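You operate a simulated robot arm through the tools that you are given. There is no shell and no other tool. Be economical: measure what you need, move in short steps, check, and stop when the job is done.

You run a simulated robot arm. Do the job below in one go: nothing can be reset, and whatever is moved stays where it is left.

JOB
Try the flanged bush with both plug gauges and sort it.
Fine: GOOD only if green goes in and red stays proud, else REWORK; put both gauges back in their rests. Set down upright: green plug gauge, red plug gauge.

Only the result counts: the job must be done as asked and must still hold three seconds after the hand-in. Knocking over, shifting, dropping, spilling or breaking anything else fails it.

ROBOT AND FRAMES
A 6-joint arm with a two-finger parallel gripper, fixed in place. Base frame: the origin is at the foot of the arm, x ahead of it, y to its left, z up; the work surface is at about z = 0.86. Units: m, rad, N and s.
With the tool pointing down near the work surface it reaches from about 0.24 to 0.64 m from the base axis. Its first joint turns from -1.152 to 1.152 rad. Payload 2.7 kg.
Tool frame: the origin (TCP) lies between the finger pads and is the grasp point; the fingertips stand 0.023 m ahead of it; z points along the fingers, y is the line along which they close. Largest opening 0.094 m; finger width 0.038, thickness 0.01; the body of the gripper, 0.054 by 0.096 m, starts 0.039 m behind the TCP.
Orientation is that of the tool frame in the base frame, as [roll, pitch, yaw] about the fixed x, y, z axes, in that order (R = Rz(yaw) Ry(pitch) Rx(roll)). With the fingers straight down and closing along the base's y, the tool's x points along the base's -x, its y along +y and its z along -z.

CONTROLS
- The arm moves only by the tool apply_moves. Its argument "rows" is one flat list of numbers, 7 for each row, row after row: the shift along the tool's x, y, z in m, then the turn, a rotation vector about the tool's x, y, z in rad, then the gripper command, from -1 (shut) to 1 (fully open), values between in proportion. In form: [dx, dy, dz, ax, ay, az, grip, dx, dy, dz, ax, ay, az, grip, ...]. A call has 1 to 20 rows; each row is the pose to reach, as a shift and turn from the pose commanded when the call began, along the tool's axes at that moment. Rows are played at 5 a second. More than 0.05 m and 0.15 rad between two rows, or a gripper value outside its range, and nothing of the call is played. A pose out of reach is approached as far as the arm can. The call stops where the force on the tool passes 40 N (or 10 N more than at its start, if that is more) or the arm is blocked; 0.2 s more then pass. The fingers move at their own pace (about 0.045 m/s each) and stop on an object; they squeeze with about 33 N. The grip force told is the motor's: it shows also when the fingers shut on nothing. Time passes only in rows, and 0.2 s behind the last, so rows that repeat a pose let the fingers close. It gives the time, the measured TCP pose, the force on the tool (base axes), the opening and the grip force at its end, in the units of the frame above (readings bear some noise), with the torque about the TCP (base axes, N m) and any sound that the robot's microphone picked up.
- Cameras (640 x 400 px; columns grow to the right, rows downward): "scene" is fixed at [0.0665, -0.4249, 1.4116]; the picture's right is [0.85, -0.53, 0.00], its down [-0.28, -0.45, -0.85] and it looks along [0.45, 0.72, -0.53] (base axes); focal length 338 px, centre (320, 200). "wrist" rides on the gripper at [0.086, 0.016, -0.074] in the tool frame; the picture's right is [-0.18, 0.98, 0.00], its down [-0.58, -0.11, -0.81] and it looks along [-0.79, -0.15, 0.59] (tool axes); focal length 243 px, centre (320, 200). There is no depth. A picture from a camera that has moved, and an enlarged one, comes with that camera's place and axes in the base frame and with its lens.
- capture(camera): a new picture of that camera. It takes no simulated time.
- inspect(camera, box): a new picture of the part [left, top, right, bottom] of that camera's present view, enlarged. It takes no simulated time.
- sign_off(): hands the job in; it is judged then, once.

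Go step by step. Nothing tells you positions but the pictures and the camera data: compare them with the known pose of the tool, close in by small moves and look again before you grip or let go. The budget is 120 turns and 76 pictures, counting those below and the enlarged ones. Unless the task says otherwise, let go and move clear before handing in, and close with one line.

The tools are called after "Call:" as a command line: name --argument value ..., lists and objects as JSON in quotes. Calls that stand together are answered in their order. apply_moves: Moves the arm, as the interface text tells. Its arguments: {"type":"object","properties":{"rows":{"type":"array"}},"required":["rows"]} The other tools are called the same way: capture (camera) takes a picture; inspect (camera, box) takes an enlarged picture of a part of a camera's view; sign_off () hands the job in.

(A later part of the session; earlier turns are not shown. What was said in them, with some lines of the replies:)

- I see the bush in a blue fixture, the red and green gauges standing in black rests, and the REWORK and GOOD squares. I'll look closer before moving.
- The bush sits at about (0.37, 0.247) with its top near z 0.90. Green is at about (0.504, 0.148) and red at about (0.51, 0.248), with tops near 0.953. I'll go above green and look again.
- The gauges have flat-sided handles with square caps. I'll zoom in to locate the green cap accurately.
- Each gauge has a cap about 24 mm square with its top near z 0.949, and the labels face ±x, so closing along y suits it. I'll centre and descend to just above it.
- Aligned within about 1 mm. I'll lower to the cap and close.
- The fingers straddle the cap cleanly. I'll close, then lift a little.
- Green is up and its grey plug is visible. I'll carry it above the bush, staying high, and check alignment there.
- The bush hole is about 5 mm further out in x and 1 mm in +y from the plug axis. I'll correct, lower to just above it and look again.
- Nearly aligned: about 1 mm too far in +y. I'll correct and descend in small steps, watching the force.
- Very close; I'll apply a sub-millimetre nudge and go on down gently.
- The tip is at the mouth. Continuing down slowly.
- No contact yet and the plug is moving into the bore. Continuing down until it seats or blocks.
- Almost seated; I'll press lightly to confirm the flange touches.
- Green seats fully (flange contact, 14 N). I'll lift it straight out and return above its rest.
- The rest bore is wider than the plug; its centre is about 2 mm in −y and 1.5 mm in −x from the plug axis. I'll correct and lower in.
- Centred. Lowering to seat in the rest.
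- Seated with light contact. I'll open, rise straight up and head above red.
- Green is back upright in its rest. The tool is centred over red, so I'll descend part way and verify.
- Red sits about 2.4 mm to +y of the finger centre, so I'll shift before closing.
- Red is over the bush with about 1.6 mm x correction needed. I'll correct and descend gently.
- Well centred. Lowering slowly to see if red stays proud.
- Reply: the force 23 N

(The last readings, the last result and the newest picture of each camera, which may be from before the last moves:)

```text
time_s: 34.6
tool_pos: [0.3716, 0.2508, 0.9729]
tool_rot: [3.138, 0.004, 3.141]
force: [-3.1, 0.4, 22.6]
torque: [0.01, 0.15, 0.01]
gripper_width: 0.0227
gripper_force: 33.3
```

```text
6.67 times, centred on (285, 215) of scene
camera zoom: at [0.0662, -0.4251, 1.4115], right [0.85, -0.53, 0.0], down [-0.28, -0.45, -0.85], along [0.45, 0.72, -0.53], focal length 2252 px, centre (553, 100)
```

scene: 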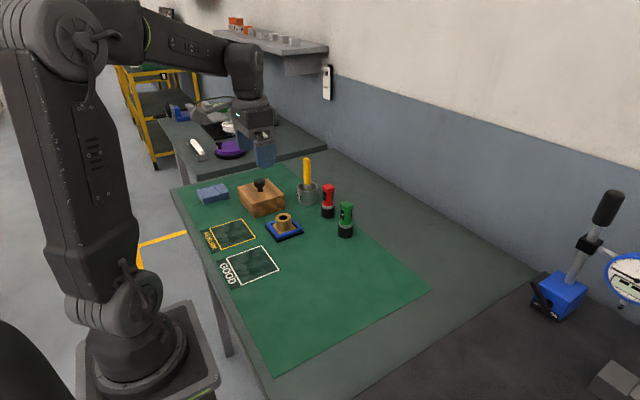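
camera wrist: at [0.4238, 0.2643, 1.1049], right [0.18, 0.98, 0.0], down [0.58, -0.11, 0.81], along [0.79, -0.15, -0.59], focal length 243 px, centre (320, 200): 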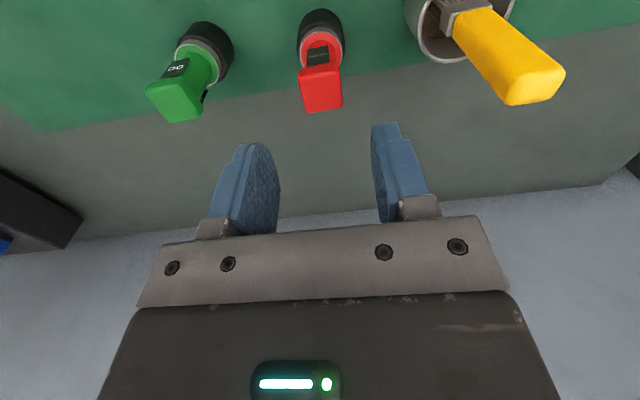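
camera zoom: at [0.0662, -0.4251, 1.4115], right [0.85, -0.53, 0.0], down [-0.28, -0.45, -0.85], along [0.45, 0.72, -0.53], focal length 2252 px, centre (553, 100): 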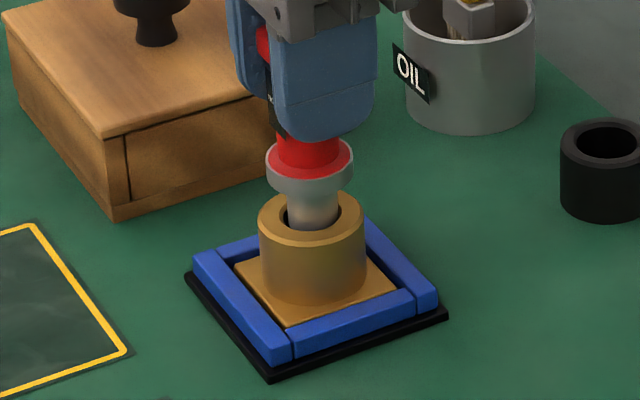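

Red meets resistance at the mouth, but the torque suggests contact off to the +x side. To be fair to the gauge, I'll back off 3 mm, shift −x slightly and retry.

Call:
apply_moves --rows '[0, 0, -0.004, 0, 0, 0, -1, 0.0008, 0.0001, -0.006, 0, 0, 0, -1, 0.0008, 0.0001, -0.004, 0, 0, 0, -1, 0.0008, 0.0001, -0.003, 0, 0, 0, -1, 0.0008, 0.0001, -0.002, 0, 0, 0, -1, 0.0008, 0.0001, -0.001, 0, 0, 0, -1, 0.0008, 0.0001, 0, 0, 0, 0, -1]'

Call:
inspect --camera "wrist" --box '[260, 40, 380, 160]'

```text
time_s: 36.2
tool_pos: [0.3719, 0.2488, 0.9733]
tool_rot: [3.137, 0.003, -3.141]
force: [0.3, 0.3, 22.1]
torque: [0.01, 0.0, 0.02]
gripper_width: 0.0223
gripper_force: 33.2
```

```text
3.33 times, centred on (320, 100) of wrist
camera zoom: at [0.2849, 0.2653, 1.0468], right [0.18, 0.98, 0.0], down [0.58, -0.11, 0.81], along [0.79, -0.15, -0.59], focal length 809 px, centre (320, 533)
```

zoom: 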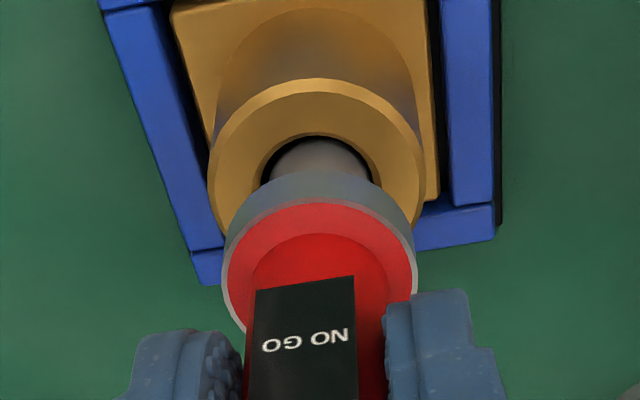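

Now contact is perfectly axial (22 N, no side load or torque) and red still sits about 18 mm proud, so the bush is GOOD. I'll return red above its rest.

Call:
apply_moves --rows '[0, 0, -0.01, 0, 0, 0, -1, 0, 0, -0.03, 0, 0, 0, -1, 0, 0, -0.06, 0, 0, 0, -1, 0, 0, -0.078, 0, 0, 0, -1, -0.03, 0, -0.078, 0, 0, 0, -1, -0.06, 0, -0.078, 0, 0, 0, -1, -0.09, 0, -0.078, 0, 0, 0, -1, -0.12, 0.001, -0.078, 0, 0, 0, -1, -0.1393, 0.0018, -0.078, 0, 0, 0, -1, -0.1393, 0.0018, -0.078, 0, 0, 0, -1, -0.1393, 0.0018, -0.05, 0, 0, 0, -1, -0.1393, 0.0018, -0.02, 0, 0, 0, -1, -0.1393, 0.0018, -0.012, 0, 0, 0, -1, -0.1393, 0.0018, -0.012, 0, 0, 0, -1]'

Call:
inspect --camera "wrist" --box '[260, 40, 380, 160]'

Call:
inspect --camera "scene" --box '[300, 170, 360, 230]'

```text
time_s: 39.2
tool_pos: [0.5104, 0.2534, 0.9855]
tool_rot: [3.139, 0.001, -3.141]
force: [0.6, 0.5, -0.2]
torque: [-0.01, 0.0, 0.02]
gripper_width: 0.0226
gripper_force: 33.1
```

```text
3.33 times, centred on (320, 100) of wrist
camera zoom: at [0.4237, 0.2679, 1.0582], right [0.18, 0.98, 0.0], down [0.58, -0.11, 0.81], along [0.79, -0.15, -0.59], focal length 809 px, centre (320, 533)
```

zoom: 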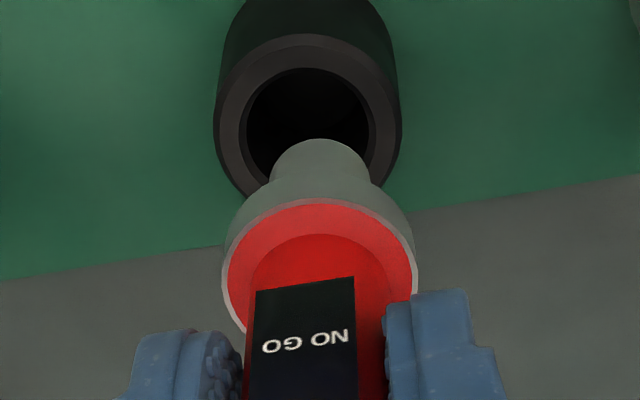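

```text
6.67 times, centred on (330, 200) of scene
camera zoom: at [0.0666, -0.4249, 1.4116], right [0.85, -0.53, 0.0], down [-0.28, -0.45, -0.85], along [0.45, 0.72, -0.53], focal length 2252 px, centre (253, 200)
```

zoom: 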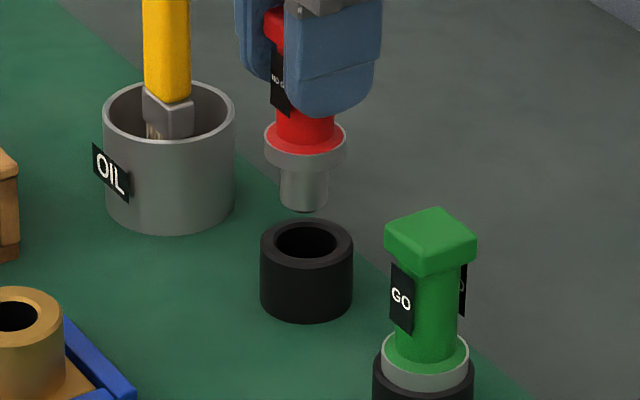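

Hole centre is about 2.5 mm in −y. Correcting and lowering in.

Call:
apply_moves --rows '[0.0005, -0.0024, 0.003, 0, 0, 0, -1, 0.0005, -0.0024, 0.008, 0, 0, 0, -1, 0.0005, -0.0024, 0.012, 0, 0, 0, -1, 0.0005, -0.0024, 0.014, 0, 0, 0, -1]'

Call:
inspect --camera "wrist" --box '[260, 40, 380, 160]'

Call:
inspect --camera "scene" --box '[300, 170, 360, 230]'

```text
time_s: 40.2
tool_pos: [0.5105, 0.2484, 0.9684]
tool_rot: [3.14, -0.001, -3.141]
force: [0.2, 0.9, -1.6]
torque: [-0.02, 0.02, 0.02]
gripper_width: 0.0226
gripper_force: 32.9
```

```text
3.33 times, centred on (320, 100) of wrist
camera zoom: at [0.4236, 0.2647, 1.0433], right [0.18, 0.98, 0.0], down [0.58, -0.11, 0.81], along [0.79, -0.15, -0.59], focal length 809 px, centre (320, 533)
```

zoom: 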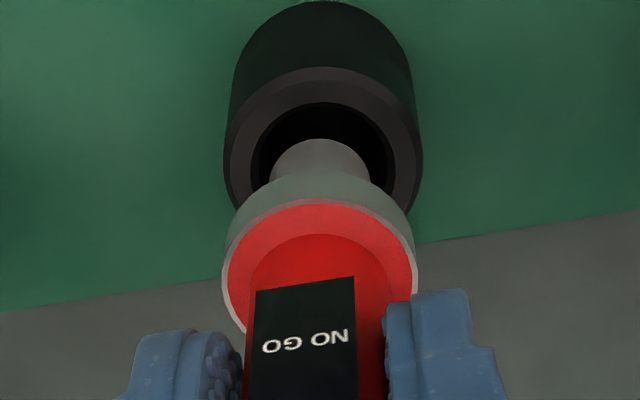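

```text
6.67 times, centred on (330, 200) of scene
camera zoom: at [0.0666, -0.4249, 1.4116], right [0.85, -0.53, 0.0], down [-0.28, -0.45, -0.85], along [0.45, 0.72, -0.53], focal length 2252 px, centre (253, 200)
```

zoom: 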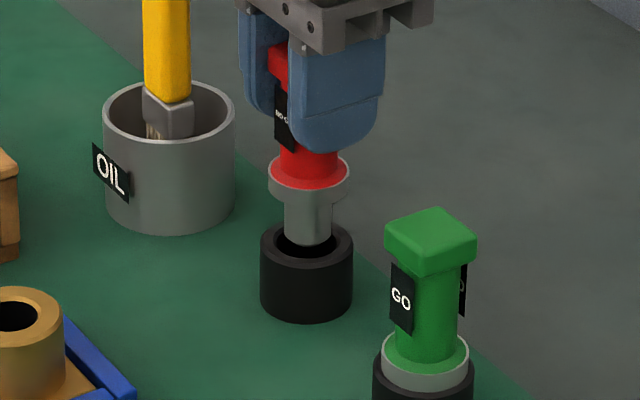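

Call:
apply_moves --rows '[0.0002, 0.0004, 0.006, 0, 0, 0, -1, 0.0002, 0.0004, 0.012, 0, 0, 0, -1, 0.0002, 0.0004, 0.018, 0, 0, 0, -1, 0.0002, 0.0004, 0.022, 0, 0, 0, -1, 0.0002, 0.0004, 0.0245, 0, 0, 0, -1, 0.0002, 0.0004, 0.0265, 0, 0, 0, -1, 0.0002, 0.0004, 0.0275, 0, 0, 0, -1, 0.0002, 0.0004, 0.028, 0, 0, 0, -1]'

Call:
inspect --camera "scene" --box '[300, 170, 360, 230]'

```text
time_s: 42.0
tool_pos: [0.5092, 0.2495, 0.9413]
tool_rot: [3.14, 0.003, 3.142]
force: [0.5, 0.7, 0.8]
torque: [0.0, -0.04, -0.03]
gripper_width: 0.0228
gripper_force: 32.9
```

```text
6.67 times, centred on (330, 200) of scene
camera zoom: at [0.0666, -0.4249, 1.4116], right [0.85, -0.53, 0.0], down [-0.28, -0.45, -0.85], along [0.45, 0.72, -0.53], focal length 2252 px, centre (253, 200)
```

zoom: 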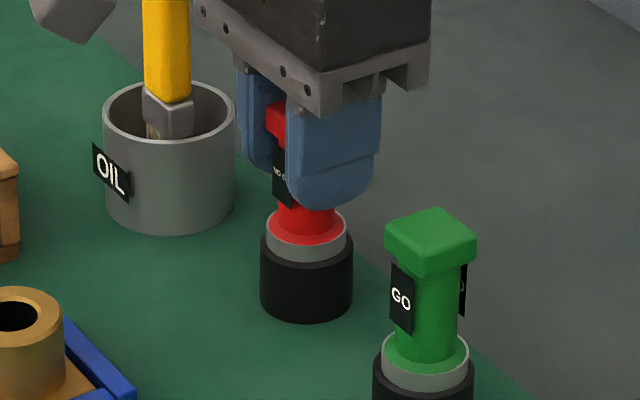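

Seated. I'll press a hair, release, rise, and go above the bush.

Call:
apply_moves --rows '[0, 0, 0.0007, 0, 0, 0, -1, 0, 0, 0.0007, 0, 0, 0, -0.4, 0, 0, 0.0007, 0, 0, 0, -0.1, 0, 0, 0, 0, 0, 0, 0.1, 0, 0, 0, 0, 0, 0, 0.1, 0, 0, -0.02, 0, 0, 0, 0.1, 0, 0, -0.045, 0, 0, 0, 0.1, 0, 0, -0.09, 0, 0, 0, 0.1, 0.03, 0, -0.09, 0, 0, 0, 0.25, 0.07, 0, -0.09, 0, 0, 0, 0.35, 0.11, 0, -0.09, 0, 0, 0, 0.35, 0.1371, 0, -0.09, 0, 0, 0, 0.35, 0.1371, 0, -0.06, 0, 0, 0, 0.35, 0.1371, 0, -0.02, 0, 0, 0, 0.35, 0.1371, 0, -0.02, 0, 0, 0, 0.35]'

Call:
capture --camera "wrist"

Call:
capture --camera "scene"

```text
time_s: 45.2
tool_pos: [0.373, 0.2497, 0.9598]
tool_rot: [3.139, 0.002, 3.142]
force: [0.4, -0.4, -0.1]
torque: [-0.02, 0.0, 0.02]
gripper_width: 0.0633
gripper_force: 0.1
```

```text
27 pictures are left
camera wrist: at [0.2872, 0.2652, 1.0335], right [0.18, 0.98, 0.0], down [0.58, -0.11, 0.81], along [0.79, -0.15, -0.59], focal length 243 px, centre (320, 200)
```

wrist: 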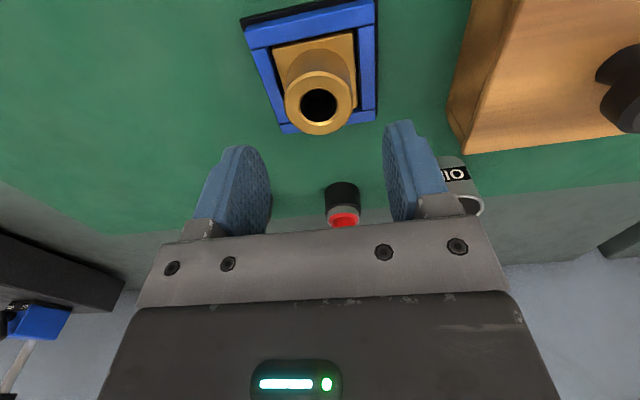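

```text
26 pictures are left
```

scene: 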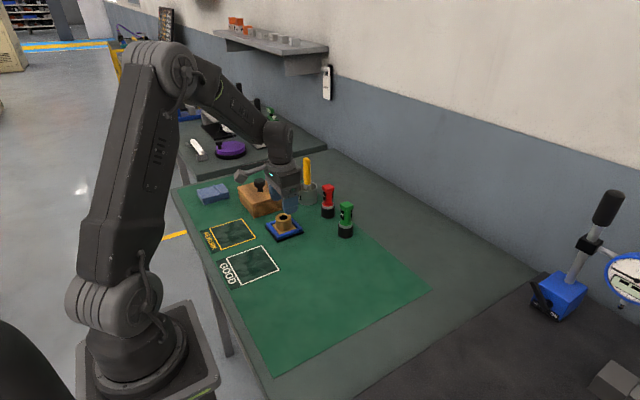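

Centred over the bush with the fingers clear of the wooden box. Descending around the barrel.

Call:
apply_moves --rows '[0, 0, 0.02, 0, 0, 0, 0.35, 0, 0, 0.04, 0, 0, 0, 0.35, 0, 0, 0.05, 0, 0, 0, 0.3, 0, 0, 0.057, 0, 0, 0, 0.1, 0, 0, 0.057, 0, 0, 0, 0.0, 0, 0, 0.057, 0, 0, 0, 0.0]'

Call:
inspect --camera "wrist" --box '[220, 60, 420, 220]'

Call:
inspect --camera "scene" --box '[250, 175, 320, 245]'

```text
time_s: 46.6
tool_pos: [0.3734, 0.2493, 0.9039]
tool_rot: [3.14, 0.001, 3.141]
force: [0.6, 0.0, 0.4]
torque: [0.01, 0.01, 0.02]
gripper_width: 0.0474
gripper_force: 0.0
```

```text
2.50 times, centred on (320, 140) of wrist
camera zoom: at [0.2867, 0.2646, 0.9779], right [0.18, 0.98, 0.0], down [0.58, -0.11, 0.81], along [0.79, -0.15, -0.59], focal length 606 px, centre (320, 350)
```

zoom: 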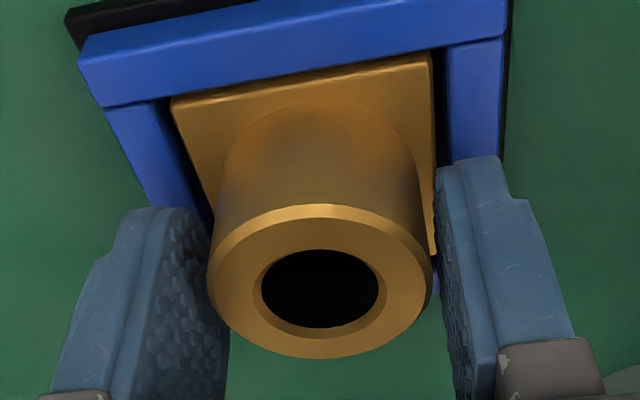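

```text
5.71 times, centred on (285, 210) of scene
camera zoom: at [0.0665, -0.4249, 1.4116], right [0.85, -0.53, 0.0], down [-0.28, -0.45, -0.85], along [0.45, 0.72, -0.53], focal length 1930 px, centre (520, 143)
```

zoom: 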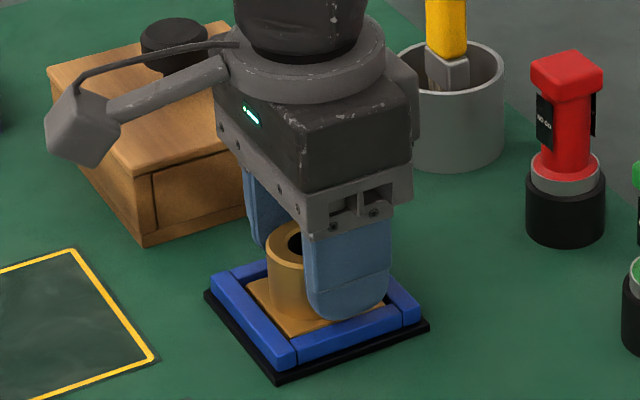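

The fingers straddle the barrel clear of the blue frame. Closing and lifting.

Call:
apply_moves --rows '[0, 0, 0, 0, 0, 0, -0.1, 0, 0, 0, 0, 0, 0, -1, 0, 0, 0, 0, 0, 0, -1, 0, 0, 0, 0, 0, 0, -1, 0, 0, -0.004, 0, 0, 0, -1, 0, 0, -0.01, 0, 0, 0, -1, 0, 0, -0.025, 0, 0, 0, -1, 0, 0, -0.05, 0, 0, 0, -1, 0, 0, -0.06, 0, 0, 0, -1, 0, 0, -0.06, 0, 0, 0, -1]'

Call:
inspect --camera "scene" --box '[190, 150, 350, 290]'

```text
time_s: 48.8
tool_pos: [0.3722, 0.2495, 0.9649]
tool_rot: [-3.14, 0.0, 3.141]
force: [-0.2, -0.4, -2.9]
torque: [0.0, -0.03, -0.02]
gripper_width: 0.042
gripper_force: 33.2
```

```text
2.86 times, centred on (270, 220) of scene
camera zoom: at [0.0666, -0.4249, 1.4116], right [0.85, -0.53, 0.0], down [-0.28, -0.45, -0.85], along [0.45, 0.72, -0.53], focal length 965 px, centre (463, 143)
```

zoom: 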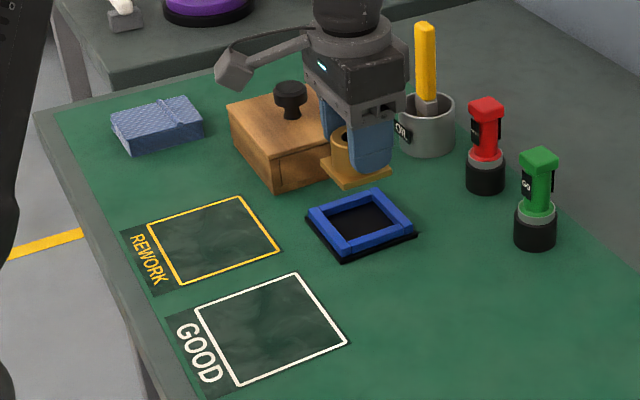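

Bush is held level. GOOD's centre computes to about (0.248, 0.165); I'll move there, then lower partway and check.

Call:
apply_moves --rows '[0.02, -0.014, 0, 0, 0, 0, -1, 0.045, -0.03, 0, 0, 0, 0, -1, 0.07, -0.047, 0, 0, 0, 0, -1, 0.095, -0.064, 0, 0, 0, 0, -1, 0.115, -0.078, 0, 0, 0, 0, -1, 0.125, -0.0845, 0, 0, 0, 0, -1, 0.125, -0.0845, 0.02, 0, 0, 0, -1, 0.125, -0.0845, 0.045, 0, 0, 0, -1, 0.125, -0.0845, 0.045, 0, 0, 0, -1]'

Call:
inspect --camera "scene" --box '[200, 210, 300, 300]'

Call:
capture --camera "wrist"

```text
time_s: 50.8
tool_pos: [0.2464, 0.1652, 0.9164]
tool_rot: [3.14, 0.002, -3.141]
force: [0.0, 0.1, -3.3]
torque: [-0.03, -0.02, -0.02]
gripper_width: 0.0419
gripper_force: 32.3
```

```text
4.44 times, centred on (250, 255) of scene
camera zoom: at [0.0666, -0.4249, 1.4116], right [0.85, -0.53, 0.0], down [-0.28, -0.45, -0.85], along [0.45, 0.72, -0.53], focal length 1501 px, centre (631, -44)
```

zoom: 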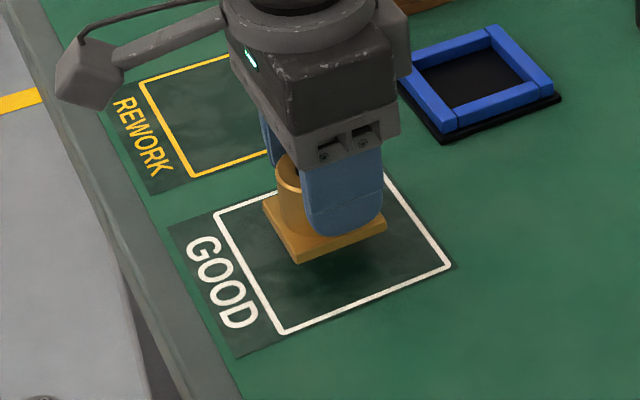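

```text
21 pictures are left
camera wrist: at [0.1594, 0.1801, 0.9921], right [0.18, 0.98, 0.0], down [0.58, -0.11, 0.81], along [0.79, -0.15, -0.59], focal length 243 px, centre (320, 200)
```

wrist: 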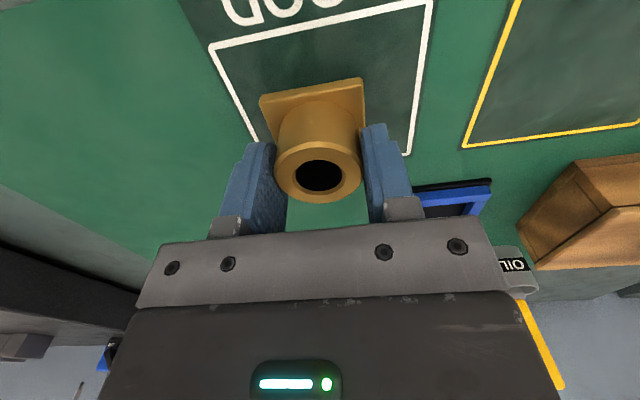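

Well inside the GOOD square. Lowering until it touches.

Call:
apply_moves --rows '[0, 0, 0.004, 0, 0, 0, -1, 0, 0, 0.008, 0, 0, 0, -1, 0, 0, 0.011, 0, 0, 0, -1, 0, 0, 0.013, 0, 0, 0, -1, 0, 0, 0.014, 0, 0, 0, -1, 0, 0, 0.015, 0, 0, 0, -1]'

Call:
inspect --camera "scene" --box '[200, 210, 300, 300]'

```text
time_s: 52.2
tool_pos: [0.2471, 0.1659, 0.9032]
tool_rot: [3.14, 0.001, 3.141]
force: [0.4, 0.7, -3.0]
torque: [0.0, 0.02, 0.01]
gripper_width: 0.042
gripper_force: 32.9
```

```text
4.44 times, centred on (250, 255) of scene
camera zoom: at [0.0666, -0.4249, 1.4116], right [0.85, -0.53, 0.0], down [-0.28, -0.45, -0.85], along [0.45, 0.72, -0.53], focal length 1501 px, centre (631, -44)
```

zoom: 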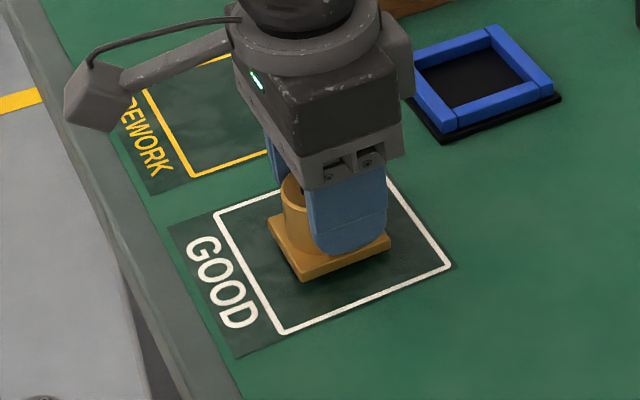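

Call:
apply_moves --rows '[0, 0, 0.001, 0, 0, 0, -1, 0, 0, 0.002, 0, 0, 0, -1, 0, 0, 0.003, 0, 0, 0, -1, 0, 0, 0.004, 0, 0, 0, -1]'

```text
time_s: 53.2
tool_pos: [0.2471, 0.1657, 0.9004]
tool_rot: [3.141, 0.0, -3.141]
force: [-0.6, -0.1, -3.0]
torque: [-0.04, -0.01, -0.01]
gripper_width: 0.0419
gripper_force: 33.1
```

Still hanging freely; a few more millimetres to touchdown.

Call:
apply_moves --rows '[0, 0, 0.0005, 0, 0, 0, -1, 0, 0, 0.001, 0, 0, 0, -1, 0, 0, 0.0015, 0, 0, 0, -1]'

Call:
inspect --camera "scene" --box '[200, 210, 300, 300]'

```text
time_s: 54.0
tool_pos: [0.2488, 0.1656, 0.8985]
tool_rot: [3.14, 0.0, -3.14]
force: [-0.1, -0.1, -2.9]
torque: [-0.02, -0.05, 0.01]
gripper_width: 0.042
gripper_force: 33.5
```

```text
4.44 times, centred on (250, 255) of scene
camera zoom: at [0.0666, -0.4249, 1.4116], right [0.85, -0.53, 0.0], down [-0.28, -0.45, -0.85], along [0.45, 0.72, -0.53], focal length 1501 px, centre (631, -44)
```

zoom: 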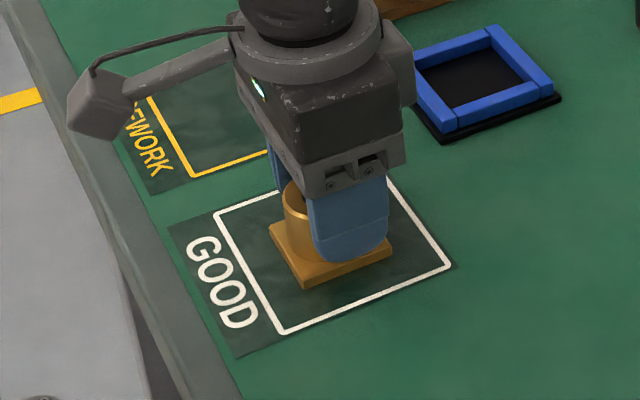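

Call:
apply_moves --rows '[0, 0, 0.0005, 0, 0, 0, -1, 0, 0, 0.001, 0, 0, 0, -1, 0, 0, 0.0015, 0, 0, 0, -1]'

```text
time_s: 54.8
tool_pos: [0.2479, 0.1659, 0.8985]
tool_rot: [3.14, 0.002, 3.14]
force: [-4.5, -0.3, 10.1]
torque: [-0.33, 0.19, -0.08]
gripper_width: 0.0418
gripper_force: 33.5
```

Touchdown. Releasing and rising straight up.

Call:
apply_moves --rows '[0, 0, -0.0008, 0, 0, 0, -1, 0, 0, -0.0008, 0, 0, 0, 0, 0, 0, -0.0008, 0, 0, 0, 0.2, 0, 0, -0.0008, 0, 0, 0, 0.2, 0, 0, -0.02, 0, 0, 0, 0.2, 0, 0, -0.05, 0, 0, 0, 0.2, 0, 0, -0.09, 0, 0, 0, 0.2, 0, 0, -0.13, 0, 0, 0, 0.2, 0, 0.0, -0.16, 0, 0, 0, 0.2, 0, 0, -0.16, 0, 0, 0, 0.2]'

Call:
inspect --camera "scene" --box '[180, 140, 380, 290]'

```text
time_s: 57.0
tool_pos: [0.251, 0.1675, 1.0571]
tool_rot: [3.138, 0.001, 3.141]
force: [-0.3, 0.7, 0.0]
torque: [-0.02, 0.0, -0.02]
gripper_width: 0.0565
gripper_force: 0.0
```

```text
2.67 times, centred on (280, 215) of scene
camera zoom: at [0.0665, -0.4249, 1.4116], right [0.85, -0.53, 0.0], down [-0.28, -0.45, -0.85], along [0.45, 0.72, -0.53], focal length 901 px, centre (427, 160)
```

zoom: 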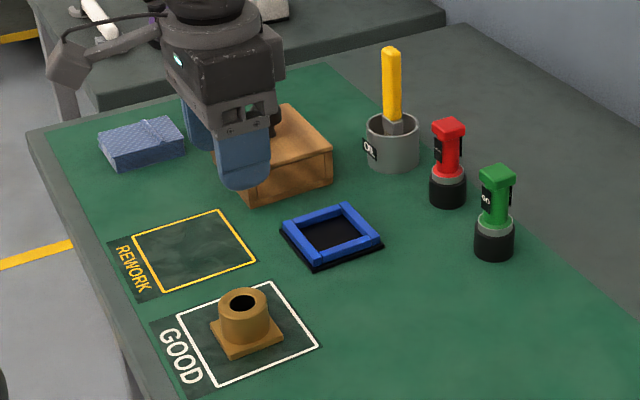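

The bush stands inside the GOOD square, both gauges are upright in their rests, and nothing else has moved. Handing in.

Call:
sign_off

```text
The job is handed in.
```

The bush is sorted as GOOD: green went in fully and red stayed about 18 mm proud. Both gauges are back upright in their rests.
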